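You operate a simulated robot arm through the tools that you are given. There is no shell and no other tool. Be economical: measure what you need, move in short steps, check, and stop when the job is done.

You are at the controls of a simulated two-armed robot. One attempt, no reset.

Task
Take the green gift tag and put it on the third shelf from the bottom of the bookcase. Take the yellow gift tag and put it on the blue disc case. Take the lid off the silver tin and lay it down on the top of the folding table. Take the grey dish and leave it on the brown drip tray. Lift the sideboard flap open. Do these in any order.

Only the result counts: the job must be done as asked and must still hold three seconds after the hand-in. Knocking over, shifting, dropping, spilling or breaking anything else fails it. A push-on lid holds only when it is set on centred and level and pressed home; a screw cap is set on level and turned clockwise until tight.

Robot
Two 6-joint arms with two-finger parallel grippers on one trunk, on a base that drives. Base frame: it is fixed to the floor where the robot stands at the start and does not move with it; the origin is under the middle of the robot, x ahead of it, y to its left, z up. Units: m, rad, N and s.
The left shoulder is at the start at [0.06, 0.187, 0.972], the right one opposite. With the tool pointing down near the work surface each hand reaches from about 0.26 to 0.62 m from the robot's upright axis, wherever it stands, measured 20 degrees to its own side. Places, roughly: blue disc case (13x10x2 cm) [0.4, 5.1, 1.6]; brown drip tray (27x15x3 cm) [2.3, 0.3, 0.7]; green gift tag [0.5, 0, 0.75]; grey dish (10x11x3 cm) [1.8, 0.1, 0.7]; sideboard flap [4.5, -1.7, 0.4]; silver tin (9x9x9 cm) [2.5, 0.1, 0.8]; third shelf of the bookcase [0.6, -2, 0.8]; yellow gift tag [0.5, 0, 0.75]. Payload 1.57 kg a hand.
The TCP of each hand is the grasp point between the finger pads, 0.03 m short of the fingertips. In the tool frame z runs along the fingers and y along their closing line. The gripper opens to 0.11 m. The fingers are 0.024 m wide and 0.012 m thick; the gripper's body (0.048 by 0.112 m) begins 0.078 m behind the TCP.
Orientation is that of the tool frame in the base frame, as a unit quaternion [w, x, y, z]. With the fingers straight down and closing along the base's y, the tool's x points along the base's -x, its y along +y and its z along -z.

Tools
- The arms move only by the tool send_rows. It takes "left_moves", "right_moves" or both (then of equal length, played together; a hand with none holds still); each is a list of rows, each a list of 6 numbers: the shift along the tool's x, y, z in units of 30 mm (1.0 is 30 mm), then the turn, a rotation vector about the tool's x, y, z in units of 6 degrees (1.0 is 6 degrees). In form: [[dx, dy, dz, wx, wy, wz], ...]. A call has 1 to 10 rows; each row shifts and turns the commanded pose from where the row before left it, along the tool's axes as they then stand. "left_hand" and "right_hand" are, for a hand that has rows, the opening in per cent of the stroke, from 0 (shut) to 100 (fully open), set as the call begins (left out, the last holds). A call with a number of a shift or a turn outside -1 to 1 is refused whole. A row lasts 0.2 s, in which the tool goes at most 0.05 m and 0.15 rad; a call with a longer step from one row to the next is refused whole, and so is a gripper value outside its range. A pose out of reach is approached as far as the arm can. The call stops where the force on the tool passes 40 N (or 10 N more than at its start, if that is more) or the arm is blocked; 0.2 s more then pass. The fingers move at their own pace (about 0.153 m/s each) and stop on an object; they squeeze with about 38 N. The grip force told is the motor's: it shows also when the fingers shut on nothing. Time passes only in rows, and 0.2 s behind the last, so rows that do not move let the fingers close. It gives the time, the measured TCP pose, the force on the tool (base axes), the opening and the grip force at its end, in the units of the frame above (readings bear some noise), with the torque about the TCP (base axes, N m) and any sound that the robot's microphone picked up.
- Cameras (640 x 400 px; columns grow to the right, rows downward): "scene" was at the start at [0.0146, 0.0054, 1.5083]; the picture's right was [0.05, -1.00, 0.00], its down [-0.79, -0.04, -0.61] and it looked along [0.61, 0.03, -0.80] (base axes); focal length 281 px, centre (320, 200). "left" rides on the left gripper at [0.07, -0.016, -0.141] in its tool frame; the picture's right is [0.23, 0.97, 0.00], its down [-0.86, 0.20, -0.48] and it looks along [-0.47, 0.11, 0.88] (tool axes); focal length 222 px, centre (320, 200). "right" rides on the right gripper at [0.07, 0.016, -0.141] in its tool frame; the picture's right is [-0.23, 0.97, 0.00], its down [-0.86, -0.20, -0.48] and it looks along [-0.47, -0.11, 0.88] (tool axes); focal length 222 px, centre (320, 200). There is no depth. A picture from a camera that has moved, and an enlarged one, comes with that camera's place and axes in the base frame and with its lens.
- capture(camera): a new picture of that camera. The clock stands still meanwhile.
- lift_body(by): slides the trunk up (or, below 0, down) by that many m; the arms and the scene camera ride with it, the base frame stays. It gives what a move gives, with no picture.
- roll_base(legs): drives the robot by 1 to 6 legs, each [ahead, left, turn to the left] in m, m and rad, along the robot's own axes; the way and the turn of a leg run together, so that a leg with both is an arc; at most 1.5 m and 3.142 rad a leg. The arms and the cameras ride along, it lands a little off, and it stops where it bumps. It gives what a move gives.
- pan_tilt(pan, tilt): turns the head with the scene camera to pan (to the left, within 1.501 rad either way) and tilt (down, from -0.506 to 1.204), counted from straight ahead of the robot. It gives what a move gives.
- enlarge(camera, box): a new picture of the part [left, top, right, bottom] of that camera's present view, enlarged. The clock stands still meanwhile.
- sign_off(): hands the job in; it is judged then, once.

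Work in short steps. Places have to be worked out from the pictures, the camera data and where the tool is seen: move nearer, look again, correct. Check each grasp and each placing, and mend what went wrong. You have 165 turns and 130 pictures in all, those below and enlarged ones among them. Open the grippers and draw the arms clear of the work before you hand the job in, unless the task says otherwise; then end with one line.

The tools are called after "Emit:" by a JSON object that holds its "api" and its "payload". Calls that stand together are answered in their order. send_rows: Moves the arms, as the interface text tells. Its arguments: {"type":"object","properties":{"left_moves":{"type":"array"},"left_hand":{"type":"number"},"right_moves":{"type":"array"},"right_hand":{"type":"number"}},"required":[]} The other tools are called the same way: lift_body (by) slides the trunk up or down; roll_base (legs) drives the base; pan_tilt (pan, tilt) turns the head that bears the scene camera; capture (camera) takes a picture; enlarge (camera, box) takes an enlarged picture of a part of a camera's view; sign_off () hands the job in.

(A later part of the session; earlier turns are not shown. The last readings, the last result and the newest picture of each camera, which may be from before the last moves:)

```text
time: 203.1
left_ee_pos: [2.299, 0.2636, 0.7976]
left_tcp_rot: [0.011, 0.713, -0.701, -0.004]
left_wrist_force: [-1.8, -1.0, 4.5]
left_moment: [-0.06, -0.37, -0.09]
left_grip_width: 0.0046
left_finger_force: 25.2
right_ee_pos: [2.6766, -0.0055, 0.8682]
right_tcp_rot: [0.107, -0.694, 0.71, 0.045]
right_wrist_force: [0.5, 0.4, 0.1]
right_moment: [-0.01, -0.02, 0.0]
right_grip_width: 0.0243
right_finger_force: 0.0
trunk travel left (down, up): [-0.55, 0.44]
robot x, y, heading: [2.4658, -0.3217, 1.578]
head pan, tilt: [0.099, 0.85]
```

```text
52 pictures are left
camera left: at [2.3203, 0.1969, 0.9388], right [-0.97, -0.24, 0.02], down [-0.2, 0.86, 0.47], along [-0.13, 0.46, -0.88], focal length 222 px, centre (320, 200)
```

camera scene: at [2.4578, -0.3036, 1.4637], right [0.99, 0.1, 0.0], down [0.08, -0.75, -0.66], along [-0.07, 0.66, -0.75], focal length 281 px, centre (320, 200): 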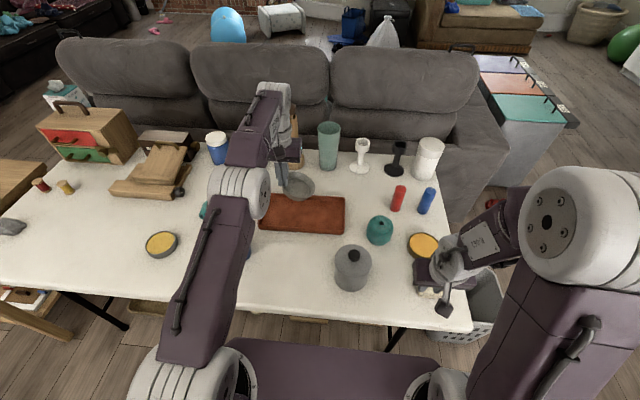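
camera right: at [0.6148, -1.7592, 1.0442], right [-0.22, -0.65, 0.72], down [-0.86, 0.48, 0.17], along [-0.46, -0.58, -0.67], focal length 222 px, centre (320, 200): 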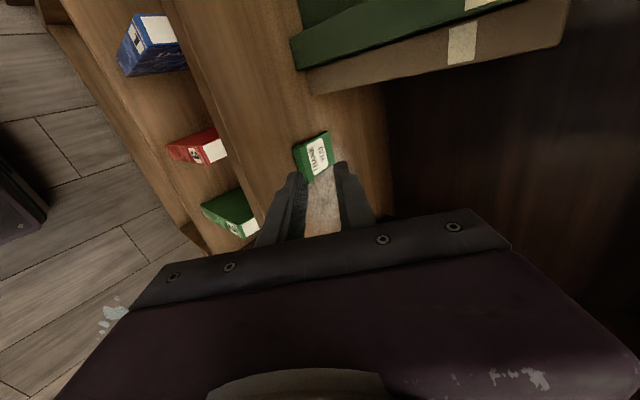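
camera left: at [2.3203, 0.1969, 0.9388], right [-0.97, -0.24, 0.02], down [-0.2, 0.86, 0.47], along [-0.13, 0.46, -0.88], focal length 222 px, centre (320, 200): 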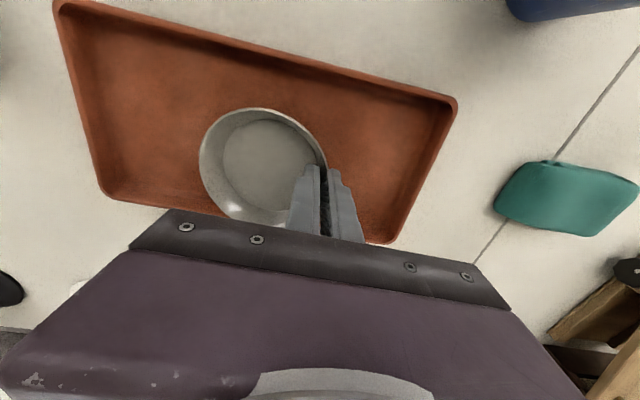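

The dish is settling level as the grip width grows. Two more small steps down, then release.

Emit:
{"api": "send_rows", "payload": {"left_moves": [[0, 0, 0.15, 0, 0, 0], [0, 0, 0, 0, 0, 0]]}}

Emit:
{"api": "send_rows", "payload": {"left_moves": [[0, 0, 0.12, 0, 0, 0], [0, 0, 0, 0, 0, 0]]}}

```text
time: 203.7
left_ee_pos: [2.2992, 0.2632, 0.7938]
left_tcp_rot: [0.01, 0.713, -0.701, -0.005]
left_wrist_force: [0.1, -2.3, 6.2]
left_moment: [0.08, -0.33, -0.12]
left_grip_width: 0.0054
left_finger_force: 26.0
right_ee_pos: [2.677, -0.005, 0.8681]
right_tcp_rot: [0.108, -0.693, 0.711, 0.045]
right_wrist_force: [0.2, 0.9, 0.2]
right_moment: [-0.03, -0.02, 0.03]
right_grip_width: 0.0242
right_finger_force: 0.0
trunk travel left (down, up): [-0.55, 0.44]
robot x, y, heading: [2.4652, -0.3236, 1.579]
head pan, tilt: [0.099, 0.85]
```

```text
time: 204.3
left_ee_pos: [2.2993, 0.2637, 0.7906]
left_tcp_rot: [0.011, 0.714, -0.7, -0.004]
left_wrist_force: [-1.0, -4.5, 8.4]
left_moment: [0.32, -0.36, -0.11]
left_grip_width: 0.0061
left_finger_force: 26.4
right_ee_pos: [2.6769, -0.0063, 0.8676]
right_tcp_rot: [0.107, -0.694, 0.711, 0.045]
right_wrist_force: [-0.8, -0.1, 0.7]
right_moment: [-0.01, -0.01, 0.02]
right_grip_width: 0.0242
right_finger_force: 0.1
trunk travel left (down, up): [-0.55, 0.44]
robot x, y, heading: [2.4663, -0.3232, 1.577]
head pan, tilt: [0.099, 0.85]
```

Releasing the dish and rising.

Emit:
{"api": "send_rows", "payload": {"left_moves": [[0, 0, 0, 0, 0, 0], [0, 0, 0, 0, 0, 0]], "left_hand": 35}}

Emit:
{"api": "send_rows", "payload": {"left_moves": [[0, 0, -0.3, 0, 0, 0], [0, 0, -0.6, 0, 0, 0], [0, 0, -1, 0, 0, 0], [0, 0, -1, 0, 0, 0], [0, 0, -1, 0, 0, 0]]}}

Emit:
{"api": "capture", "payload": {"camera": "left"}}

Emit:
{"api": "capture", "payload": {"camera": "scene"}}

```text
time: 204.9
left_ee_pos: [2.2992, 0.264, 0.7892]
left_tcp_rot: [0.012, 0.713, -0.701, -0.004]
left_wrist_force: [-0.9, 0.8, -0.2]
left_moment: [0.0, -0.03, -0.01]
left_grip_width: 0.0386
left_finger_force: 0.1
right_ee_pos: [2.6779, -0.0042, 0.8669]
right_tcp_rot: [0.107, -0.694, 0.711, 0.045]
right_wrist_force: [-1.1, -0.1, -0.2]
right_moment: [-0.03, -0.02, -0.01]
right_grip_width: 0.0241
right_finger_force: 0.1
trunk travel left (down, up): [-0.55, 0.44]
robot x, y, heading: [2.4627, -0.3253, 1.576]
head pan, tilt: [0.099, 0.85]
```

```text
time: 206.1
left_ee_pos: [2.3023, 0.2579, 0.9049]
left_tcp_rot: [0.011, 0.714, -0.7, -0.003]
left_wrist_force: [0.5, -1.0, 0.0]
left_moment: [0.03, 0.0, 0.02]
left_grip_width: 0.0385
left_finger_force: 0.1
left hand out of reach, approached as far as the arm can: row 5
right_ee_pos: [2.6776, -0.0061, 0.8681]
right_tcp_rot: [0.106, -0.694, 0.711, 0.045]
right_wrist_force: [-0.3, 0.0, 0.0]
right_moment: [0.02, 0.0, -0.01]
right_grip_width: 0.0243
right_finger_force: 0.1
trunk travel left (down, up): [-0.55, 0.44]
robot x, y, heading: [2.4645, -0.3211, 1.576]
head pan, tilt: [0.099, 0.85]
```

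```text
51 pictures are left
camera left: at [2.3236, 0.1906, 1.0465], right [-0.97, -0.24, 0.02], down [-0.2, 0.86, 0.47], along [-0.14, 0.46, -0.88], focal length 222 px, centre (320, 200)
```

left: 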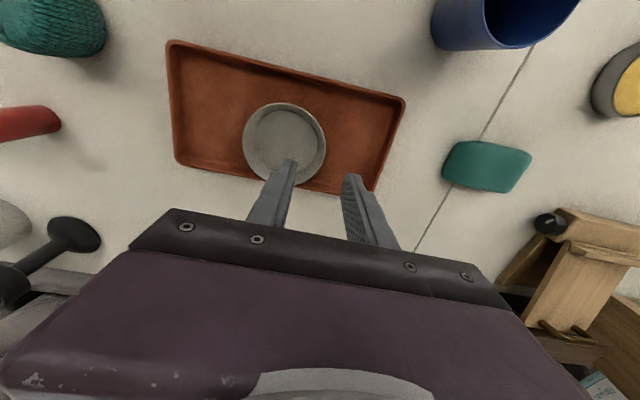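

```text
50 pictures are left
camera scene: at [2.4582, -0.3048, 1.4636], right [0.99, 0.1, 0.0], down [0.08, -0.75, -0.66], along [-0.07, 0.66, -0.75], focal length 281 px, centre (320, 200)
```

scene: 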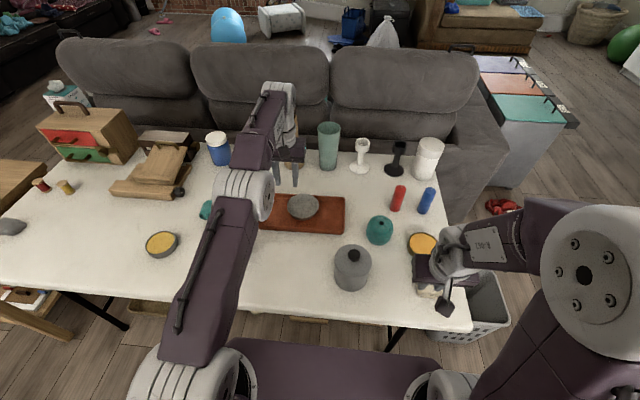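

Dish released on the tray. Zoom to check it, and look at the tin.

Emit:
{"api": "enlarge", "payload": {"camera": "scene", "box": [250, 180, 450, 310]}}

```text
3.08 times, centred on (350, 245) of scene
camera zoom: at [2.4582, -0.3048, 1.4636], right [0.99, 0.1, 0.0], down [0.08, -0.75, -0.66], along [-0.07, 0.66, -0.75], focal length 864 px, centre (228, 62)
```

zoom: 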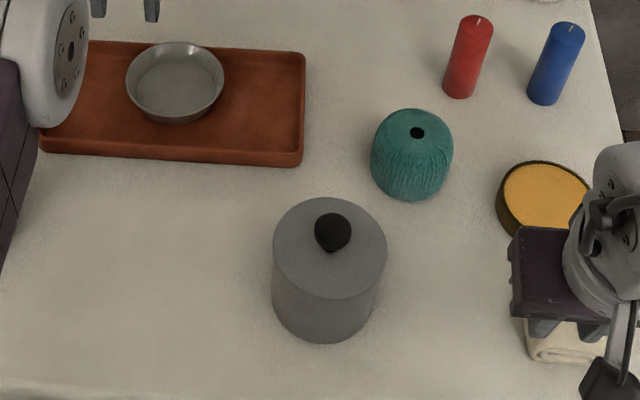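

The dish sits level in the tray. Tin knob estimated at (2.504, 0.06). I raise, retract the left hand, and shift the base so that hand faces the tin.

Emit:
{"api": "lift_body", "payload": {"by": 0.12}}

Emit:
{"api": "roll_base", "payload": {"legs": [[-0.1, -0.15, 0]]}}

Emit:
{"api": "send_rows", "payload": {"left_moves": [[0.8, -0.3, 0, 0, 0, 0], [0.8, -0.3, 0, 0, 0, 0], [0.8, -0.3, 0, 0, 0, 0], [0.8, -0.3, 0, 0, 0, 0], [0, 0, 0, 0, 0, 0]], "left_hand": 55}}

Emit:
{"api": "capture", "payload": {"camera": "left"}}

Emit:
{"api": "capture", "payload": {"camera": "scene"}}

```text
time: 207.6
left_ee_pos: [2.303, 0.2575, 1.0241]
left_tcp_rot: [0.01, 0.713, -0.701, -0.004]
left_wrist_force: [0.2, -0.6, 0.4]
left_moment: [0.02, -0.01, 0.01]
left_grip_width: 0.0383
left_finger_force: 0.1
right_ee_pos: [2.6765, -0.0051, 0.9868]
right_tcp_rot: [0.107, -0.693, 0.711, 0.044]
right_wrist_force: [0.2, -0.6, -0.1]
right_moment: [-0.01, 0.02, 0.01]
right_grip_width: 0.0243
right_finger_force: 0.0
trunk travel left (down, up): [-0.67, 0.32]
robot x, y, heading: [2.4641, -0.3224, 1.58]
head pan, tilt: [0.099, 0.85]
```

```text
time: 209.1
left_ee_pos: [2.4517, 0.1607, 1.0239]
left_tcp_rot: [0.011, 0.713, -0.701, -0.003]
left_wrist_force: [0.2, -0.1, -0.7]
left_moment: [-0.02, -0.02, -0.01]
left_grip_width: 0.0387
left_finger_force: 0.1
right_ee_pos: [2.8255, -0.1036, 0.9882]
right_tcp_rot: [0.107, -0.693, 0.712, 0.045]
right_wrist_force: [-0.2, -0.2, -0.1]
right_moment: [0.0, -0.01, 0.06]
right_grip_width: 0.0245
right_finger_force: 0.1
trunk travel left (down, up): [-0.67, 0.32]
robot x, y, heading: [2.6143, -0.4188, 1.576]
head pan, tilt: [0.099, 0.85]
```

```text
time: 210.3
left_ee_pos: [2.4889, 0.0662, 1.0243]
left_tcp_rot: [0.011, 0.712, -0.702, -0.004]
left_wrist_force: [-0.1, 0.4, -0.2]
left_moment: [-0.05, -0.02, 0.0]
left_grip_width: 0.0605
left_finger_force: 0.0
right_ee_pos: [2.8268, -0.1027, 0.9875]
right_tcp_rot: [0.107, -0.693, 0.712, 0.044]
right_wrist_force: [-0.2, 0.8, -0.4]
right_moment: [-0.04, 0.02, 0.0]
right_grip_width: 0.0242
right_finger_force: 0.0
trunk travel left (down, up): [-0.67, 0.32]
robot x, y, heading: [2.6143, -0.4196, 1.572]
head pan, tilt: [0.099, 0.85]
```

```text
48 pictures are left
camera left: at [2.5099, 0.0, 1.1657], right [-0.97, -0.24, 0.02], down [-0.2, 0.86, 0.47], along [-0.13, 0.46, -0.88], focal length 222 px, centre (320, 200)
```

left: 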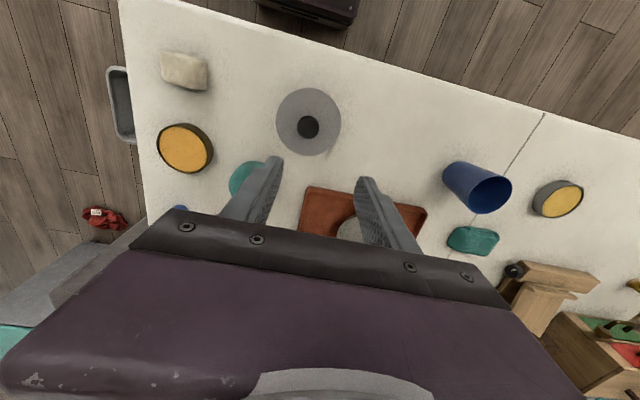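

```text
47 pictures are left
camera scene: at [2.6063, -0.4006, 1.5836], right [0.99, 0.1, 0.0], down [0.08, -0.75, -0.66], along [-0.07, 0.66, -0.75], focal length 281 px, centre (320, 200)
```

scene: 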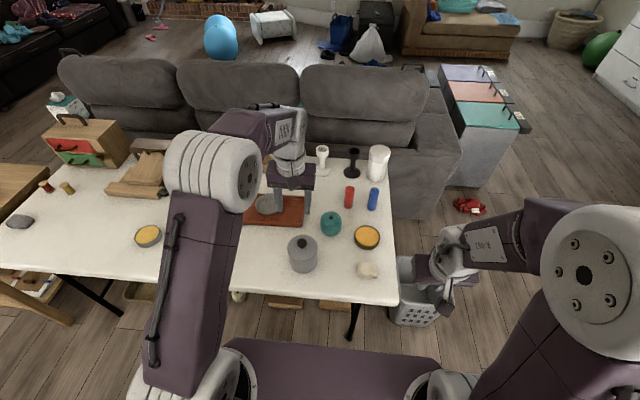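

Knob triangulated at (2.505, 0.056, ~0.855). I align over it and descend to z 0.91.

Emit:
{"api": "send_rows", "payload": {"left_moves": [[0.33, -0.53, 0.5, 0, 0, 0], [0, 0, 1, 0, 0, 0], [0, 0, 1, 0, 0, 0], [0, 0, 1, 0, 0, 0], [0, 0, 0.3, 0, 0, 0], [0, 0, 0, 0, 0, 0]]}}

Emit:
{"api": "capture", "payload": {"camera": "left"}}

Emit:
{"api": "enlarge", "payload": {"camera": "scene", "box": [220, 150, 400, 290]}}

```text
time: 211.7
left_ee_pos: [2.5031, 0.0543, 0.911]
left_tcp_rot: [0.01, 0.713, -0.702, -0.004]
left_wrist_force: [0.9, 0.1, 0.0]
left_moment: [0.01, 0.01, 0.0]
left_grip_width: 0.0603
left_finger_force: 0.0
right_ee_pos: [2.826, -0.1049, 0.9871]
right_tcp_rot: [0.107, -0.693, 0.711, 0.044]
right_wrist_force: [-0.2, 0.5, 0.0]
right_moment: [-0.01, 0.01, 0.04]
right_grip_width: 0.0242
right_finger_force: 0.2
trunk travel left (down, up): [-0.67, 0.32]
robot x, y, heading: [2.6148, -0.4195, 1.57]
head pan, tilt: [0.099, 0.85]
```

```text
46 pictures are left
camera left: at [2.5239, -0.0124, 1.0537], right [-0.97, -0.24, 0.02], down [-0.2, 0.86, 0.47], along [-0.13, 0.46, -0.88], focal length 222 px, centre (320, 200)
```

left: 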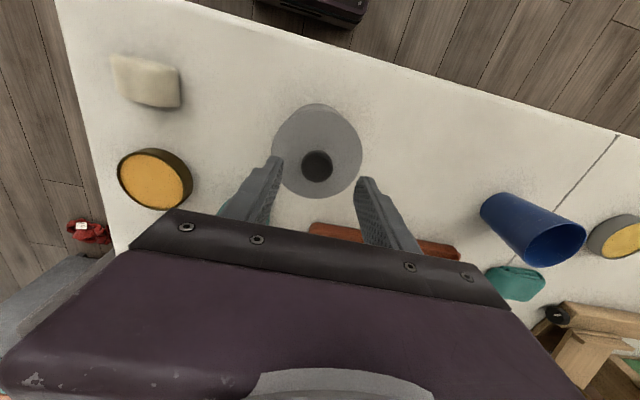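

```text
2.86 times, centred on (310, 220) of scene
camera zoom: at [2.6064, -0.4017, 1.5836], right [0.99, 0.1, 0.0], down [0.08, -0.75, -0.66], along [-0.07, 0.66, -0.75], focal length 803 px, centre (349, 143)
```

zoom: 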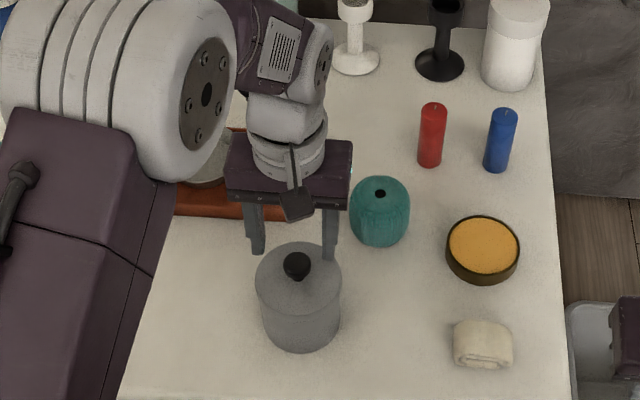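

Aligned within 3 mm. Descending to z≈0.872 around the knob.

Emit:
{"api": "send_rows", "payload": {"left_moves": [[0, -0.1, 0.6, 0, 0, 0], [0, 0, 0.5, 0, 0, 0], [0, 0, 0.2, 0, 0, 0]]}}

Emit:
{"api": "capture", "payload": {"camera": "left"}}

Emit:
{"api": "enlarge", "payload": {"camera": "scene", "box": [260, 200, 360, 280]}}

```text
time: 212.5
left_ee_pos: [2.5055, 0.0537, 0.8711]
left_tcp_rot: [0.011, 0.712, -0.702, -0.003]
left_wrist_force: [-0.5, 0.2, -0.4]
left_moment: [0.04, 0.0, 0.0]
left_grip_width: 0.0605
left_finger_force: 0.1
right_ee_pos: [2.8268, -0.104, 0.9869]
right_tcp_rot: [0.106, -0.694, 0.711, 0.044]
right_wrist_force: [0.2, -0.4, -0.6]
right_moment: [-0.02, -0.01, -0.03]
right_grip_width: 0.0241
right_finger_force: 0.1
trunk travel left (down, up): [-0.67, 0.32]
robot x, y, heading: [2.618, -0.4208, 1.569]
head pan, tilt: [0.099, 0.85]
```

```text
44 pictures are left
camera left: at [2.5264, -0.0126, 1.0134], right [-0.97, -0.24, 0.02], down [-0.2, 0.86, 0.47], along [-0.13, 0.46, -0.88], focal length 222 px, centre (320, 200)
```

left: 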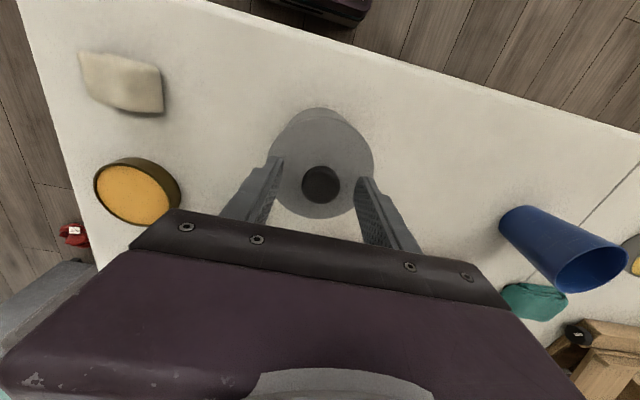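

```text
5.00 times, centred on (310, 240) of scene
camera zoom: at [2.6063, -0.4015, 1.5836], right [0.99, 0.1, 0.0], down [0.08, -0.75, -0.66], along [-0.07, 0.66, -0.75], focal length 1405 px, centre (370, 0)
```

zoom: 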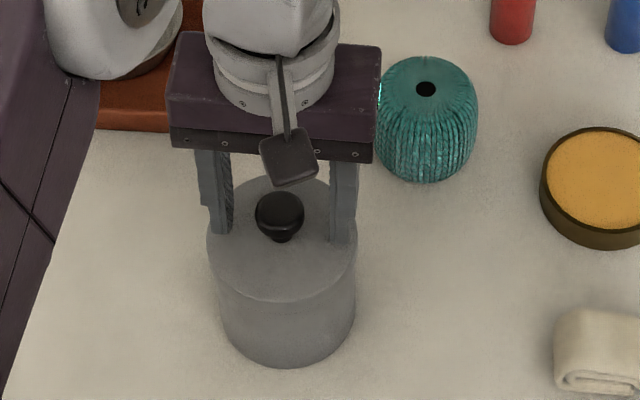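

Knob is centred between the fingers. A further 5 mm, then close.

Emit:
{"api": "send_rows", "payload": {"left_moves": [[0, 0, 0.16, 0, 0, 0]]}}

Emit:
{"api": "send_rows", "payload": {"left_moves": [[0, 0, 0, 0, 0, 0], [0, 0, 0, 0, 0, 0], [0, 0, 0, 0, 0, 0]], "left_hand": 0}}

```text
time: 212.9
left_ee_pos: [2.5046, 0.0539, 0.8673]
left_tcp_rot: [0.011, 0.713, -0.701, -0.004]
left_wrist_force: [-0.1, -0.1, -0.1]
left_moment: [-0.01, 0.01, 0.01]
left_grip_width: 0.0606
left_finger_force: 0.1
right_ee_pos: [2.8257, -0.1044, 0.9881]
right_tcp_rot: [0.107, -0.693, 0.712, 0.044]
right_wrist_force: [0.2, 0.8, -0.5]
right_moment: [0.01, 0.0, 0.0]
right_grip_width: 0.0241
right_finger_force: 0.0
trunk travel left (down, up): [-0.67, 0.32]
robot x, y, heading: [2.6194, -0.4213, 1.572]
head pan, tilt: [0.099, 0.85]
```

```text
time: 213.7
left_ee_pos: [2.5058, 0.0539, 0.8665]
left_tcp_rot: [0.011, 0.712, -0.702, -0.005]
left_wrist_force: [0.6, -0.5, -0.2]
left_moment: [0.0, 0.02, 0.02]
left_grip_width: 0.0282
left_finger_force: 38.1
right_ee_pos: [2.8251, -0.1038, 0.9879]
right_tcp_rot: [0.107, -0.693, 0.711, 0.044]
right_wrist_force: [-0.5, 0.8, 0.5]
right_moment: [-0.01, 0.0, 0.0]
right_grip_width: 0.0246
right_finger_force: 0.0
trunk travel left (down, up): [-0.67, 0.32]
robot x, y, heading: [2.6151, -0.4207, 1.574]
head pan, tilt: [0.099, 0.85]
heard: snap
```

A snap was heard on gripping; I look before pulling.

Emit:
{"api": "enlarge", "payload": {"camera": "scene", "box": [260, 200, 360, 280]}}

Emit:
{"api": "capture", "payload": {"camera": "left"}}

```text
5.00 times, centred on (310, 240) of scene
camera zoom: at [2.6063, -0.4015, 1.5836], right [0.99, 0.1, 0.0], down [0.08, -0.75, -0.66], along [-0.07, 0.66, -0.75], focal length 1405 px, centre (370, 0)
```

zoom: 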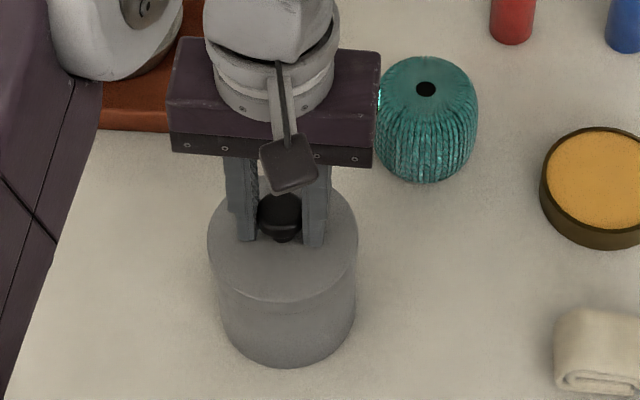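

```text
41 pictures are left
camera left: at [2.5261, -0.0125, 1.0088], right [-0.97, -0.24, 0.02], down [-0.2, 0.86, 0.47], along [-0.13, 0.46, -0.88], focal length 222 px, centre (320, 200)
```

left: 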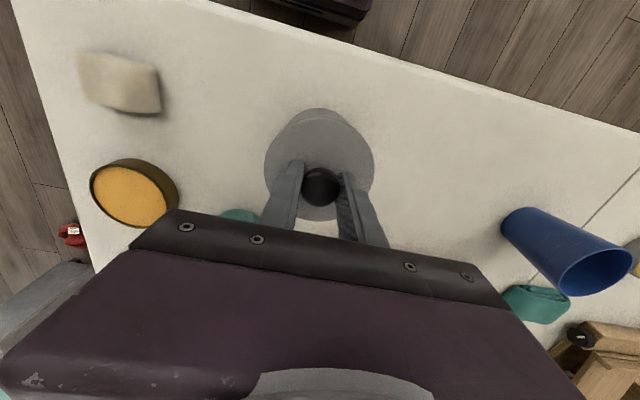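

All looks intact, likely the push-on lid letting go. Lifting straight up, slowly.

Emit:
{"api": "send_rows", "payload": {"left_moves": [[0, 0, -0.2, 0, 0, 0], [0, 0, -0.3, 0, 0, 0], [0, 0, -0.4, 0, 0, 0]]}}

Emit:
{"api": "enlarge", "payload": {"camera": "scene", "box": [260, 200, 360, 280]}}

```text
time: 214.5
left_ee_pos: [2.5056, 0.0536, 0.8936]
left_tcp_rot: [0.01, 0.713, -0.701, -0.004]
left_wrist_force: [0.2, 0.3, 0.6]
left_moment: [0.01, 0.01, 0.04]
left_grip_width: 0.0283
left_finger_force: 37.8
right_ee_pos: [2.8269, -0.1033, 0.9875]
right_tcp_rot: [0.108, -0.693, 0.711, 0.044]
right_wrist_force: [-0.7, 0.5, 0.1]
right_moment: [-0.01, 0.03, 0.01]
right_grip_width: 0.0244
right_finger_force: 0.1
trunk travel left (down, up): [-0.67, 0.32]
robot x, y, heading: [2.6151, -0.4195, 1.573]
head pan, tilt: [0.099, 0.85]
```

```text
5.00 times, centred on (310, 240) of scene
camera zoom: at [2.6063, -0.4017, 1.5836], right [0.99, 0.1, 0.0], down [0.08, -0.75, -0.66], along [-0.07, 0.66, -0.75], focal length 1405 px, centre (370, 0)
```

zoom: 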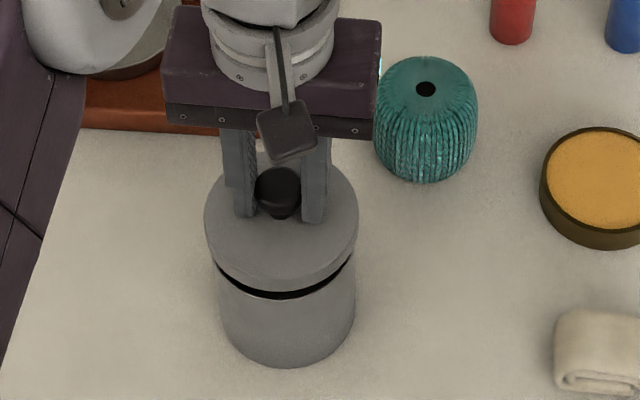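

The lid is off. I raise it, carry it left to about (2.36, 0.045), and check.

Emit:
{"api": "send_rows", "payload": {"left_moves": [[0, 0, -1, 0, 0, 0], [0, 0, -1, 0, 0, 0], [0, 0.8, 0, 0, 0, 0], [0, 0.8, 0, 0, 0, 0], [0, 0.8, 0, 0, 0, 0], [0, 0.8, 0, 0, 0, 0], [0.2, 0.8, 0, 0, 0, 0], [0.1, 0.8, 0, 0, 0, 0], [0, 0, 0, 0, 0, 0]]}}

Emit:
{"api": "send_rows", "payload": {"left_moves": [[0, 0, 1, 0, 0, 0], [0, 0, 1, 0, 0, 0], [0, 0, 1, 0, 0, 0], [0, 0, 0.8, 0, 0, 0]]}}

Emit:
{"api": "capture", "payload": {"camera": "left"}}

Emit:
{"api": "enlarge", "payload": {"camera": "scene", "box": [180, 170, 360, 290]}}

```text
time: 216.5
left_ee_pos: [2.3639, 0.0425, 0.9568]
left_tcp_rot: [0.012, 0.713, -0.701, -0.004]
left_wrist_force: [-0.4, 0.4, 0.5]
left_moment: [0.04, 0.03, 0.01]
left_grip_width: 0.028
left_finger_force: 37.8
right_ee_pos: [2.827, -0.1033, 0.9874]
right_tcp_rot: [0.106, -0.693, 0.711, 0.044]
right_wrist_force: [0.7, 0.4, 0.4]
right_moment: [0.0, 0.01, -0.01]
right_grip_width: 0.0242
right_finger_force: 0.2
trunk travel left (down, up): [-0.67, 0.32]
robot x, y, heading: [2.6141, -0.4189, 1.565]
head pan, tilt: [0.099, 0.85]
```

```text
time: 217.5
left_ee_pos: [2.3605, 0.0435, 0.8422]
left_tcp_rot: [0.01, 0.713, -0.701, -0.004]
left_wrist_force: [-0.2, 0.0, 0.1]
left_moment: [-0.03, 0.03, -0.05]
left_grip_width: 0.0283
left_finger_force: 37.8
right_ee_pos: [2.8254, -0.1036, 0.9872]
right_tcp_rot: [0.106, -0.694, 0.711, 0.045]
right_wrist_force: [-0.1, -0.2, 0.3]
right_moment: [0.0, 0.0, -0.02]
right_grip_width: 0.0242
right_finger_force: 0.1
trunk travel left (down, up): [-0.67, 0.32]
robot x, y, heading: [2.6145, -0.4227, 1.576]
head pan, tilt: [0.099, 0.85]
```

```text
39 pictures are left
camera left: at [2.3811, -0.0228, 0.9833], right [-0.97, -0.24, 0.02], down [-0.2, 0.86, 0.47], along [-0.13, 0.46, -0.88], focal length 222 px, centre (320, 200)
```

left: 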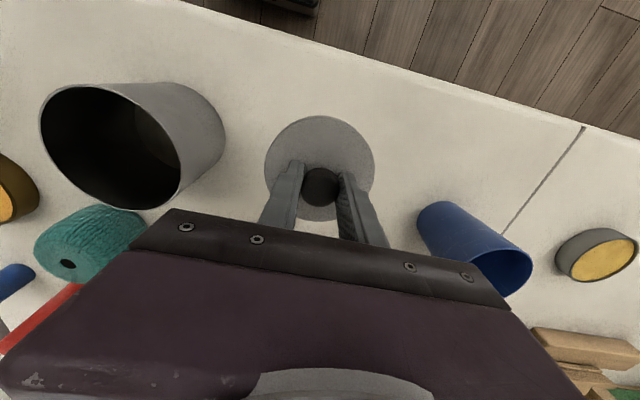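

```text
3.33 times, centred on (270, 230) of scene
camera zoom: at [2.6059, -0.4007, 1.5836], right [0.99, 0.1, 0.0], down [0.08, -0.75, -0.66], along [-0.07, 0.66, -0.75], focal length 936 px, centre (487, 100)
```

zoom: 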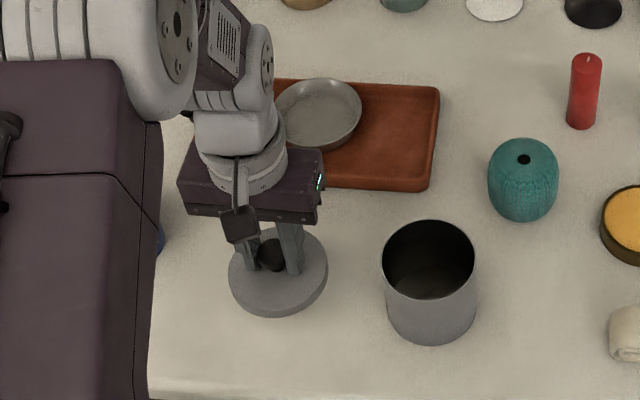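

Spot is clear. Lowering stepwise until contact.

Emit:
{"api": "send_rows", "payload": {"left_moves": [[0, 0, 0.5, 0, 0, 0], [0, 0, 0.4, 0, 0, 0]]}}

Emit:
{"api": "send_rows", "payload": {"left_moves": [[0, 0, 0.2, 0, 0, 0], [0, 0, 0.15, 0, 0, 0]]}}

Emit:
{"api": "send_rows", "payload": {"left_moves": [[0, 0, 0.15, 0, 0, 0]]}}

```text
time: 218.1
left_ee_pos: [2.3614, 0.0427, 0.8144]
left_tcp_rot: [0.01, 0.713, -0.701, -0.004]
left_wrist_force: [0.1, -0.2, 0.0]
left_moment: [-0.01, 0.01, 0.0]
left_grip_width: 0.0282
left_finger_force: 38.1
right_ee_pos: [2.8263, -0.1041, 0.9876]
right_tcp_rot: [0.107, -0.694, 0.711, 0.044]
right_wrist_force: [-1.3, -0.5, 0.3]
right_moment: [-0.01, -0.04, 0.0]
right_grip_width: 0.0241
right_finger_force: 0.0
trunk travel left (down, up): [-0.67, 0.32]
robot x, y, heading: [2.6168, -0.4182, 1.573]
head pan, tilt: [0.099, 0.85]
```

```text
time: 218.7
left_ee_pos: [2.3598, 0.0428, 0.8041]
left_tcp_rot: [0.011, 0.713, -0.701, -0.004]
left_wrist_force: [0.0, -0.7, 0.6]
left_moment: [0.0, 0.0, 0.04]
left_grip_width: 0.0281
left_finger_force: 37.9
right_ee_pos: [2.8251, -0.1027, 0.9877]
right_tcp_rot: [0.108, -0.693, 0.711, 0.045]
right_wrist_force: [-0.7, -0.1, 0.6]
right_moment: [-0.02, 0.0, 0.01]
right_grip_width: 0.0243
right_finger_force: 0.0
trunk travel left (down, up): [-0.67, 0.32]
robot x, y, heading: [2.6136, -0.424, 1.571]
head pan, tilt: [0.099, 0.85]
```

```text
time: 219.1
left_ee_pos: [2.3599, 0.043, 0.7983]
left_tcp_rot: [0.011, 0.712, -0.702, -0.003]
left_wrist_force: [-0.3, -0.4, 0.5]
left_moment: [-0.01, -0.01, 0.01]
left_grip_width: 0.0284
left_finger_force: 38.0
right_ee_pos: [2.8254, -0.1027, 0.9875]
right_tcp_rot: [0.107, -0.693, 0.711, 0.044]
right_wrist_force: [0.1, 0.1, -0.5]
right_moment: [-0.03, -0.03, -0.01]
right_grip_width: 0.0241
right_finger_force: 0.0
trunk travel left (down, up): [-0.67, 0.32]
robot x, y, heading: [2.6114, -0.4188, 1.574]
head pan, tilt: [0.099, 0.85]
```

Emit:
{"api": "send_rows", "payload": {"left_moves": [[0, 0, 0.12, 0, 0, 0]]}}

Emit:
{"api": "send_rows", "payload": {"left_moves": [[0, 0, 0.12, 0, 0, 0]]}}

Emit:
{"api": "send_rows", "payload": {"left_moves": [[0, 0, 0.12, 0, 0, 0]]}}

```text
time: 219.5
left_ee_pos: [2.3604, 0.0423, 0.7969]
left_tcp_rot: [0.01, 0.712, -0.702, -0.004]
left_wrist_force: [-0.2, 0.3, -0.6]
left_moment: [-0.02, 0.05, -0.01]
left_grip_width: 0.028
left_finger_force: 37.9
right_ee_pos: [2.8266, -0.1019, 0.9864]
right_tcp_rot: [0.107, -0.694, 0.711, 0.044]
right_wrist_force: [0.0, 0.1, -0.6]
right_moment: [-0.01, 0.02, -0.02]
right_grip_width: 0.0242
right_finger_force: 0.0
trunk travel left (down, up): [-0.67, 0.32]
robot x, y, heading: [2.613, -0.4198, 1.573]
head pan, tilt: [0.099, 0.85]
```

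```text
time: 219.9
left_ee_pos: [2.3596, 0.043, 0.7927]
left_tcp_rot: [0.01, 0.713, -0.701, -0.004]
left_wrist_force: [-0.3, 0.3, -0.4]
left_moment: [0.02, 0.02, -0.03]
left_grip_width: 0.028
left_finger_force: 37.7
right_ee_pos: [2.8255, -0.1042, 0.9881]
right_tcp_rot: [0.107, -0.693, 0.711, 0.044]
right_wrist_force: [-0.7, -0.2, 0.6]
right_moment: [-0.02, 0.0, -0.01]
right_grip_width: 0.0242
right_finger_force: 0.1
trunk travel left (down, up): [-0.67, 0.32]
robot x, y, heading: [2.6166, -0.4177, 1.571]
head pan, tilt: [0.099, 0.85]
```

```text
time: 220.3
left_ee_pos: [2.3593, 0.0433, 0.7896]
left_tcp_rot: [0.01, 0.713, -0.701, -0.004]
left_wrist_force: [-1.1, -0.3, 0.2]
left_moment: [0.02, -0.01, 0.0]
left_grip_width: 0.0284
left_finger_force: 38.0
right_ee_pos: [2.8266, -0.1026, 0.9874]
right_tcp_rot: [0.107, -0.693, 0.711, 0.044]
right_wrist_force: [0.2, 0.2, -0.6]
right_moment: [0.0, 0.04, 0.02]
right_grip_width: 0.0242
right_finger_force: 0.0
trunk travel left (down, up): [-0.67, 0.32]
robot x, y, heading: [2.612, -0.4241, 1.571]
head pan, tilt: [0.099, 0.85]
```

No contact yet; continuing in small steps.

Emit:
{"api": "send_rows", "payload": {"left_moves": [[0, 0, 0.12, 0, 0, 0]]}}

Emit:
{"api": "send_rows", "payload": {"left_moves": [[0, 0, 0.12, 0, 0, 0]]}}

Emit:
{"api": "enlarge", "payload": {"camera": "scene", "box": [180, 170, 360, 290]}}

```text
time: 220.7
left_ee_pos: [2.3606, 0.0434, 0.7872]
left_tcp_rot: [0.01, 0.713, -0.701, -0.005]
left_wrist_force: [-0.2, 0.3, -1.0]
left_moment: [-0.01, -0.01, 0.0]
left_grip_width: 0.0283
left_finger_force: 38.3
right_ee_pos: [2.826, -0.1032, 0.9873]
right_tcp_rot: [0.106, -0.694, 0.711, 0.044]
right_wrist_force: [-0.5, 0.4, -0.3]
right_moment: [-0.02, -0.01, -0.02]
right_grip_width: 0.0242
right_finger_force: 0.0
trunk travel left (down, up): [-0.67, 0.32]
robot x, y, heading: [2.6151, -0.4221, 1.572]
head pan, tilt: [0.099, 0.85]
```

```text
time: 221.1
left_ee_pos: [2.3597, 0.0424, 0.7818]
left_tcp_rot: [0.011, 0.712, -0.702, -0.004]
left_wrist_force: [-0.6, 0.4, 0.2]
left_moment: [-0.01, 0.04, -0.01]
left_grip_width: 0.028
left_finger_force: 38.0
right_ee_pos: [2.8265, -0.1026, 0.9867]
right_tcp_rot: [0.107, -0.693, 0.712, 0.044]
right_wrist_force: [-0.1, 0.2, 0.0]
right_moment: [0.02, -0.01, 0.02]
right_grip_width: 0.0241
right_finger_force: 0.0
trunk travel left (down, up): [-0.67, 0.32]
robot x, y, heading: [2.6128, -0.4216, 1.573]
head pan, tilt: [0.099, 0.85]
```

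```text
3.33 times, centred on (270, 230) of scene
camera zoom: at [2.6062, -0.4013, 1.5836], right [0.99, 0.1, 0.0], down [0.08, -0.75, -0.66], along [-0.07, 0.66, -0.75], focal length 936 px, centre (487, 100)
```

zoom: 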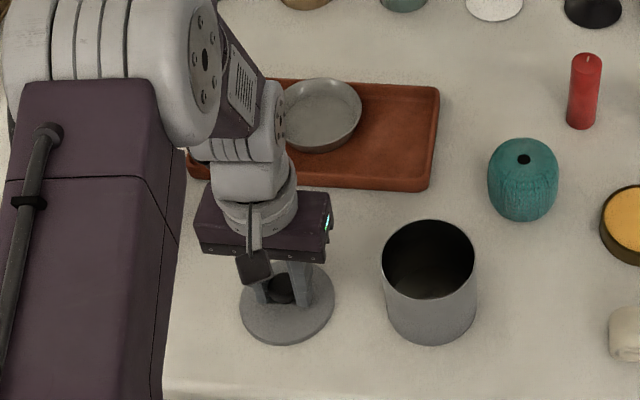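

Very near the surface; two more steps.

Emit:
{"api": "send_rows", "payload": {"left_moves": [[0, 0, 0.12, 0, 0, 0]]}}

Emit:
{"api": "send_rows", "payload": {"left_moves": [[0, 0, 0.12, 0, 0, 0]]}}

Emit:
{"api": "send_rows", "payload": {"left_moves": [[0, 0, 0.1, 0, 0, 0]]}}

```text
time: 221.5
left_ee_pos: [2.3614, 0.0431, 0.7794]
left_tcp_rot: [0.011, 0.713, -0.701, -0.004]
left_wrist_force: [0.1, -0.5, -0.2]
left_moment: [-0.03, 0.0, 0.03]
left_grip_width: 0.0284
left_finger_force: 38.2
right_ee_pos: [2.8258, -0.1033, 0.9871]
right_tcp_rot: [0.107, -0.693, 0.711, 0.044]
right_wrist_force: [0.2, -0.8, 0.2]
right_moment: [-0.01, 0.0, 0.0]
right_grip_width: 0.0241
right_finger_force: 0.1
trunk travel left (down, up): [-0.67, 0.32]
robot x, y, heading: [2.6143, -0.4189, 1.573]
head pan, tilt: [0.099, 0.85]
```

```text
time: 221.9
left_ee_pos: [2.3599, 0.042, 0.777]
left_tcp_rot: [0.01, 0.712, -0.702, -0.005]
left_wrist_force: [-0.9, 1.7, 15.1]
left_moment: [-0.24, -0.46, 0.04]
left_grip_width: 0.0282
left_finger_force: 37.6
right_ee_pos: [2.8265, -0.1052, 0.9879]
right_tcp_rot: [0.107, -0.694, 0.711, 0.045]
right_wrist_force: [0.4, 0.6, 0.9]
right_moment: [0.0, 0.0, 0.0]
right_grip_width: 0.024
right_finger_force: 0.1
trunk travel left (down, up): [-0.67, 0.32]
robot x, y, heading: [2.6134, -0.42, 1.57]
head pan, tilt: [0.099, 0.85]
```

```text
time: 222.3
left_ee_pos: [2.3593, 0.0434, 0.7747]
left_tcp_rot: [0.008, 0.712, -0.702, -0.007]
left_wrist_force: [-5.8, 1.2, 37.8]
left_moment: [-0.04, -0.07, 0.08]
left_grip_width: 0.0284
left_finger_force: 38.0
right_ee_pos: [2.8263, -0.1061, 0.9885]
right_tcp_rot: [0.108, -0.694, 0.711, 0.046]
right_wrist_force: [0.3, 1.2, -0.9]
right_moment: [-0.03, -0.02, 0.02]
right_grip_width: 0.024
right_finger_force: 0.1
trunk travel left (down, up): [-0.67, 0.32]
robot x, y, heading: [2.6122, -0.4182, 1.574]
head pan, tilt: [0.099, 0.85]
```

Lid is down on the table (38 N). I relieve slightly, open, and rise.

Emit:
{"api": "send_rows", "payload": {"left_moves": [[0, 0, -0.12, 0, 0, 0], [0, 0, 0, 0, 0, 0]]}}

Emit:
{"api": "send_rows", "payload": {"left_moves": [[0, 0, 0, 0, 0, 0], [0, 0, 0, 0, 0, 0], [0, 0, 0, 0, 0, 0], [0, 0, -0.5, 0, 0, 0], [0, 0, -1, 0, 0, 0], [0, 0, -1, 0, 0, 0], [0, 0, -1, 0, 0, 0], [0, 0, -1, 0, 0, 0]], "left_hand": 55}}

Emit:
{"api": "enlarge", "payload": {"camera": "scene", "box": [180, 170, 360, 290]}}

Emit:
{"api": "capture", "payload": {"camera": "left"}}

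```text
time: 222.9
left_ee_pos: [2.361, 0.0419, 0.7767]
left_tcp_rot: [0.011, 0.713, -0.701, -0.004]
left_wrist_force: [-4.0, 4.6, 17.3]
left_moment: [0.71, -0.04, 0.1]
left_grip_width: 0.0284
left_finger_force: 37.9
right_ee_pos: [2.8268, -0.1043, 0.9878]
right_tcp_rot: [0.108, -0.693, 0.711, 0.045]
right_wrist_force: [-0.5, -0.4, -0.7]
right_moment: [-0.01, -0.02, 0.0]
right_grip_width: 0.0239
right_finger_force: 0.1
trunk travel left (down, up): [-0.67, 0.32]
robot x, y, heading: [2.6115, -0.4229, 1.571]
head pan, tilt: [0.099, 0.85]
```

```text
time: 224.7
left_ee_pos: [2.3627, 0.0428, 0.9109]
left_tcp_rot: [0.011, 0.712, -0.702, -0.004]
left_wrist_force: [0.9, -0.4, -0.3]
left_moment: [0.0, 0.02, -0.02]
left_grip_width: 0.0602
left_finger_force: 0.0
right_ee_pos: [2.8264, -0.1037, 0.9877]
right_tcp_rot: [0.106, -0.693, 0.712, 0.044]
right_wrist_force: [0.2, 0.5, -0.5]
right_moment: [-0.03, 0.01, 0.02]
right_grip_width: 0.0243
right_finger_force: 0.0
trunk travel left (down, up): [-0.67, 0.32]
robot x, y, heading: [2.6123, -0.4176, 1.571]
head pan, tilt: [0.099, 0.85]
```

```text
3.33 times, centred on (270, 230) of scene
camera zoom: at [2.6066, -0.4024, 1.5836], right [0.99, 0.1, 0.0], down [0.08, -0.75, -0.66], along [-0.07, 0.66, -0.75], focal length 936 px, centre (487, 100)
```

zoom: 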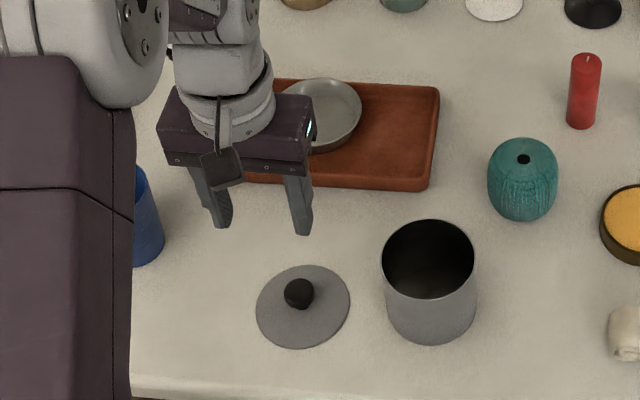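

```text
35 pictures are left
camera left: at [2.3833, -0.024, 1.0531], right [-0.97, -0.24, 0.02], down [-0.2, 0.86, 0.47], along [-0.13, 0.46, -0.88], focal length 222 px, centre (320, 200)
```

left: 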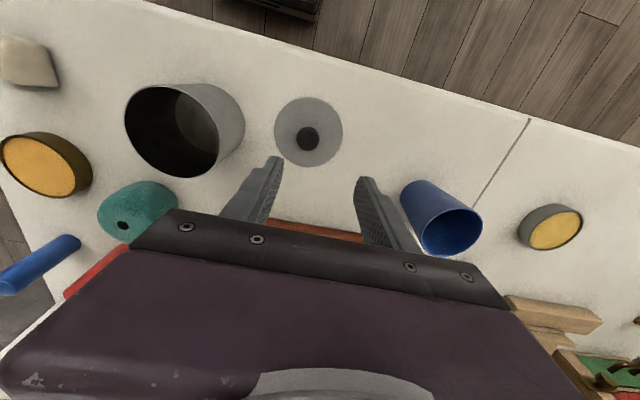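

Lid lies flat on the table. Now the sideboard: I retract the left hand, back off, turn right and look along the way.

Emit:
{"api": "send_rows", "payload": {"left_moves": [[0, 0, -1, 0, 0, 0], [0.5, 0, -1, 0, 0, 0], [1, 0, 0, 0, 0, 0], [1, 0, 0, 0, 0, 0]]}}

Emit:
{"api": "roll_base", "payload": {"legs": [[-0.17, 0, 0], [0, 0, -1.57]]}}

Emit:
{"api": "pan_tilt", "payload": {"pan": -0.3, "tilt": 0.5}}

Emit:
{"api": "capture", "payload": {"camera": "scene"}}

```text
time: 225.7
left_ee_pos: [2.3639, -0.0328, 0.9734]
left_tcp_rot: [0.011, 0.713, -0.701, -0.004]
left_wrist_force: [-0.2, -0.3, 0.5]
left_moment: [0.0, -0.02, -0.01]
left_grip_width: 0.0605
left_finger_force: 0.0
right_ee_pos: [2.8262, -0.1028, 0.9874]
right_tcp_rot: [0.107, -0.693, 0.711, 0.044]
right_wrist_force: [0.2, -0.5, 0.4]
right_moment: [0.02, 0.02, 0.02]
right_grip_width: 0.0242
right_finger_force: 0.0
trunk travel left (down, up): [-0.67, 0.32]
robot x, y, heading: [2.6126, -0.4207, 1.569]
head pan, tilt: [0.099, 0.85]
```

```text
time: 231.0
left_ee_pos: [3.0012, -0.337, 0.9709]
left_tcp_rot: [-0.004, -0.014, 1.0, 0.011]
left_wrist_force: [1.0, 0.0, 0.0]
left_moment: [-0.04, -0.01, -0.03]
left_grip_width: 0.0606
left_finger_force: 0.1
right_ee_pos: [2.9348, -0.8004, 0.9865]
right_tcp_rot: [0.107, 0.006, 0.993, -0.043]
right_wrist_force: [-0.4, 1.5, -0.3]
right_moment: [0.02, 0.02, 0.02]
right_grip_width: 0.0239
right_finger_force: 0.1
trunk travel left (down, up): [-0.67, 0.32]
robot x, y, heading: [2.6151, -0.5955, 0.016]
head pan, tilt: [0.099, 0.85]
```

```text
time: 231.8
left_ee_pos: [3.0012, -0.3375, 0.9708]
left_tcp_rot: [-0.004, -0.013, 1.0, 0.01]
left_wrist_force: [-0.5, -0.4, 0.1]
left_moment: [0.0, -0.03, -0.02]
left_grip_width: 0.0606
left_finger_force: 0.1
right_ee_pos: [2.9333, -0.7988, 0.9874]
right_tcp_rot: [0.108, 0.006, 0.993, -0.043]
right_wrist_force: [0.6, 0.6, -0.1]
right_moment: [0.01, -0.02, 0.05]
right_grip_width: 0.0243
right_finger_force: 0.0
trunk travel left (down, up): [-0.67, 0.32]
robot x, y, heading: [2.6128, -0.59, 0.015]
head pan, tilt: [-0.3, 0.499]
```

```text
34 pictures are left
camera scene: at [2.6414, -0.6155, 1.6135], right [-0.28, -0.96, 0.0], down [-0.46, 0.13, -0.88], along [0.84, -0.25, -0.48], focal length 281 px, centre (320, 200)
```

scene: 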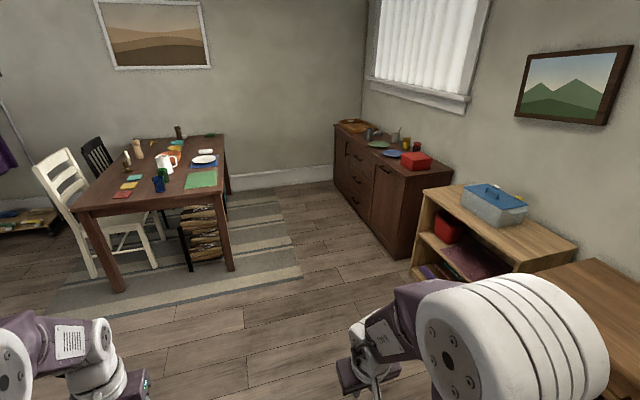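

Emit:
{"api": "enlarge", "payload": {"camera": "scene", "box": [320, 110, 460, 270]}}

```text
2.50 times, centred on (390, 190) of scene
camera zoom: at [2.6414, -0.6155, 1.6135], right [-0.28, -0.96, 0.0], down [-0.46, 0.13, -0.88], along [0.84, -0.25, -0.48], focal length 702 px, centre (145, 225)
```

zoom: 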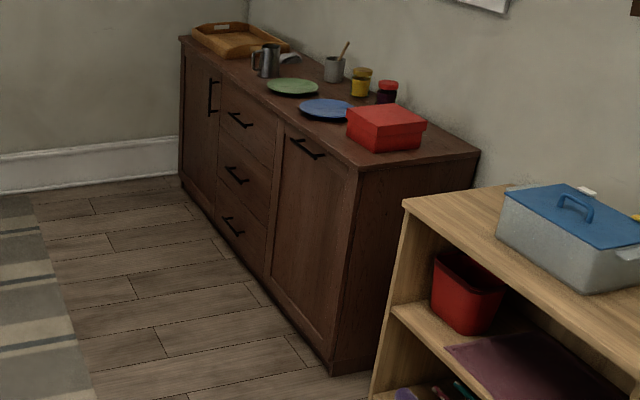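

The panel on the sideboard's near end (x 4.3–4.81, front y≈-1.78) has a horizontal handle near its top at about (4.57, -1.75, 0.71). I drive in front of it.

Emit:
{"api": "roll_base", "payload": {"legs": [[1.4, -0.2, -0.015], [0.54, -0.12, 0], [0, 0, -1.57]]}}

Emit:
{"api": "pan_tilt", "payload": {"pan": 0, "tilt": 0.85}}

Emit:
{"api": "capture", "payload": {"camera": "scene"}}

```text
time: 245.7
left_ee_pos: [4.8474, -1.291, 0.9712]
left_tcp_rot: [0.004, 0.707, 0.707, 0.011]
left_wrist_force: [-0.8, -0.1, -0.2]
left_moment: [0.0, 0.01, 0.04]
left_grip_width: 0.0602
left_finger_force: 0.1
right_ee_pos: [4.3879, -1.2137, 0.9871]
right_tcp_rot: [0.044, 0.716, 0.689, -0.107]
right_wrist_force: [-0.1, -0.8, 0.7]
right_moment: [0.05, -0.01, -0.01]
right_grip_width: 0.0243
right_finger_force: 0.1
trunk travel left (down, up): [-0.67, 0.32]
robot x, y, heading: [4.6044, -0.8977, -1.582]
head pan, tilt: [-0.3, 0.499]
```

```text
time: 246.6
left_ee_pos: [4.8492, -1.2915, 0.9704]
left_tcp_rot: [0.004, 0.707, 0.707, 0.01]
left_wrist_force: [0.5, 0.2, 0.0]
left_moment: [0.0, -0.02, -0.02]
left_grip_width: 0.0605
left_finger_force: 0.2
right_ee_pos: [4.3886, -1.2135, 0.9872]
right_tcp_rot: [0.044, 0.716, 0.688, -0.107]
right_wrist_force: [0.8, -0.9, 0.6]
right_moment: [-0.02, 0.03, 0.01]
right_grip_width: 0.0244
right_finger_force: 0.0
trunk travel left (down, up): [-0.67, 0.32]
robot x, y, heading: [4.6044, -0.8957, -1.584]
head pan, tilt: [0.0, 0.85]
```

```text
32 pictures are left
camera scene: at [4.6043, -0.9147, 1.5837], right [-1.0, 0.01, 0.0], down [0.01, 0.75, -0.66], along [-0.01, -0.66, -0.75], focal length 281 px, centre (320, 200)
```

scene: 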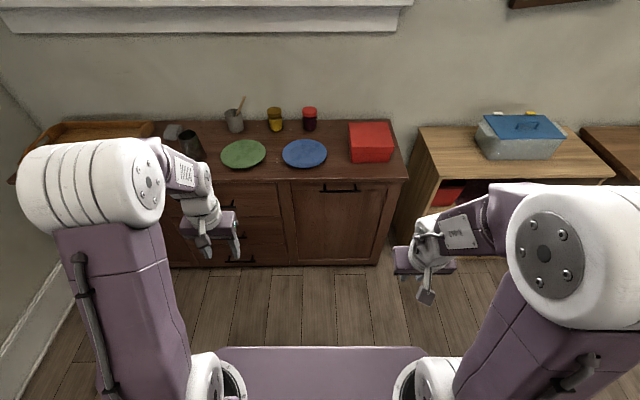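

Emit:
{"api": "enlarge", "payload": {"camera": "scene", "box": [270, 165, 420, 275]}}

```text
3.64 times, centred on (345, 220) of scene
camera zoom: at [4.6043, -0.9147, 1.5837], right [-1.0, 0.01, 0.0], down [0.01, 0.75, -0.66], along [-0.01, -0.66, -0.75], focal length 1022 px, centre (229, 127)
```

zoom: 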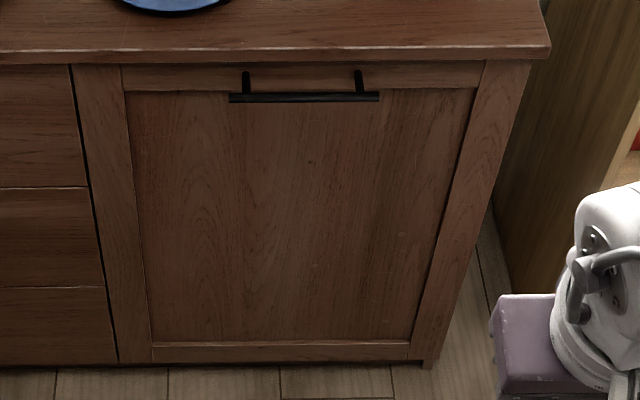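

The flap is bar-handled at its top edge (bar at ≈(4.50, -1.74, 0.70)), probably hinged at the bottom, so I stand beside its swing: strafe right to x≈4.05 and use the left hand. Then I tilt and roll the hand to point forward with vertical closing.

Emit:
{"api": "roll_base", "payload": {"legs": [[0, -0.55, 0.01]]}}

Emit:
{"api": "send_rows", "payload": {"left_moves": [[-1, 0, 0, 0, 0, 0], [-1, 0.3, 0, 0, 0, 0], [-1, 0.3, 0, 0, -1, 0], [0, 0, 0, 0, -1, 0], [0, 0, 0, 0, -1, 0], [0, 0, 0, 0, -1, 0], [0, 0, 0, 0, -1, 0], [0, 0, 0, 0, -1, 0], [0, 0, 0, 0, -1, 0], [0, 0, 0, 0, -1, 0]], "left_hand": 50}}

Emit:
{"api": "send_rows", "payload": {"left_moves": [[0, 0, 0, 0, -1, 0], [0, 0, 0, 0, -1, 0], [0, 0, 0, 0, -1, 0], [0, 0, 0, 0, -1, 0], [0, 0, 0, 0, 0, -1], [0, 0, 0, 0, 0, -1], [0, 0, 0, 0, 0, -1], [0, 0, 0, 0, 0, -1], [0, 0, 0, 0, 0, -1], [0, 0, 0, 0, 0, -1]]}}

Emit:
{"api": "send_rows", "payload": {"left_moves": [[0, 0, 0, 0, 0, -1], [0, 0, 0, 0, 0, -1], [0, 0, 0, 0, 0, -1], [0, 0, 0, 0, 0, -1], [0, 0, 0, 0, 0, -1], [0, 0, 0, 0, 0, -1], [0, 0, 0, 0, 0, -1], [0, 0, 0, 0, 0, -1], [0, 0, 0, 0, 0, -1]]}}

Emit:
{"api": "capture", "payload": {"camera": "scene"}}

```text
time: 249.7
left_ee_pos: [4.3029, -1.2856, 0.9716]
left_tcp_rot: [0.004, 0.701, 0.713, 0.011]
left_wrist_force: [0.1, -0.4, -0.5]
left_moment: [-0.01, 0.0, -0.01]
left_grip_width: 0.0603
left_finger_force: 0.0
right_ee_pos: [3.8426, -1.2126, 0.9866]
right_tcp_rot: [0.044, 0.711, 0.694, -0.107]
right_wrist_force: [0.0, 0.0, 0.1]
right_moment: [0.0, -0.01, 0.02]
right_grip_width: 0.0242
right_finger_force: 0.0
trunk travel left (down, up): [-0.67, 0.32]
robot x, y, heading: [4.052, -0.894, -1.57]
head pan, tilt: [0.0, 0.85]
```

```text
time: 251.9
left_ee_pos: [4.2946, -1.3754, 0.9694]
left_tcp_rot: [0.195, 0.671, 0.658, -0.279]
left_wrist_force: [0.3, -0.3, 0.0]
left_moment: [-0.02, 0.04, 0.0]
left_grip_width: 0.0549
left_finger_force: 0.1
left hand out of reach, approached as far as the arm can: row 8, 9, 10
right_ee_pos: [3.8441, -1.2136, 0.9867]
right_tcp_rot: [0.044, 0.712, 0.693, -0.106]
right_wrist_force: [-0.2, 0.1, -0.4]
right_moment: [-0.01, -0.02, 0.01]
right_grip_width: 0.0242
right_finger_force: 0.0
trunk travel left (down, up): [-0.67, 0.32]
robot x, y, heading: [4.0524, -0.8932, -1.572]
head pan, tilt: [0.0, 0.85]
```

```text
time: 254.1
left_ee_pos: [4.299, -1.3906, 0.9878]
left_tcp_rot: [0.185, 0.383, 0.758, -0.494]
left_wrist_force: [0.0, -0.4, 0.0]
left_moment: [-0.03, -0.02, 0.01]
left_grip_width: 0.0551
left_finger_force: 0.1
left hand out of reach, approached as far as the arm can: row 4
right_ee_pos: [3.8425, -1.2131, 0.9871]
right_tcp_rot: [0.044, 0.712, 0.693, -0.107]
right_wrist_force: [0.1, 0.8, 0.0]
right_moment: [0.0, 0.0, -0.02]
right_grip_width: 0.0243
right_finger_force: 0.0
trunk travel left (down, up): [-0.67, 0.32]
robot x, y, heading: [4.0561, -0.8999, -1.569]
head pan, tilt: [0.0, 0.85]
```

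```text
time: 256.1
left_ee_pos: [4.2985, -1.3921, 0.9873]
left_tcp_rot: [-0.058, -0.004, 0.85, -0.524]
left_wrist_force: [0.1, -0.3, 0.0]
left_moment: [-0.02, 0.04, 0.01]
left_grip_width: 0.0552
left_finger_force: 0.1
right_ee_pos: [3.8419, -1.2131, 0.9871]
right_tcp_rot: [0.044, 0.711, 0.693, -0.107]
right_wrist_force: [-0.4, -1.0, 0.2]
right_moment: [-0.01, 0.04, -0.03]
right_grip_width: 0.0244
right_finger_force: 0.1
trunk travel left (down, up): [-0.67, 0.32]
robot x, y, heading: [4.0535, -0.8957, -1.571]
head pan, tilt: [0.0, 0.85]
```

```text
30 pictures are left
camera scene: at [4.0545, -0.912, 1.5836], right [-1.0, 0.0, 0.0], down [0.0, 0.75, -0.66], along [0.0, -0.66, -0.75], focal length 281 px, centre (320, 200)
```

scene: 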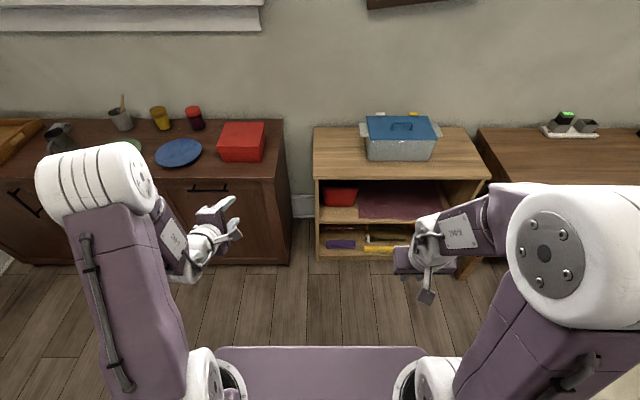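

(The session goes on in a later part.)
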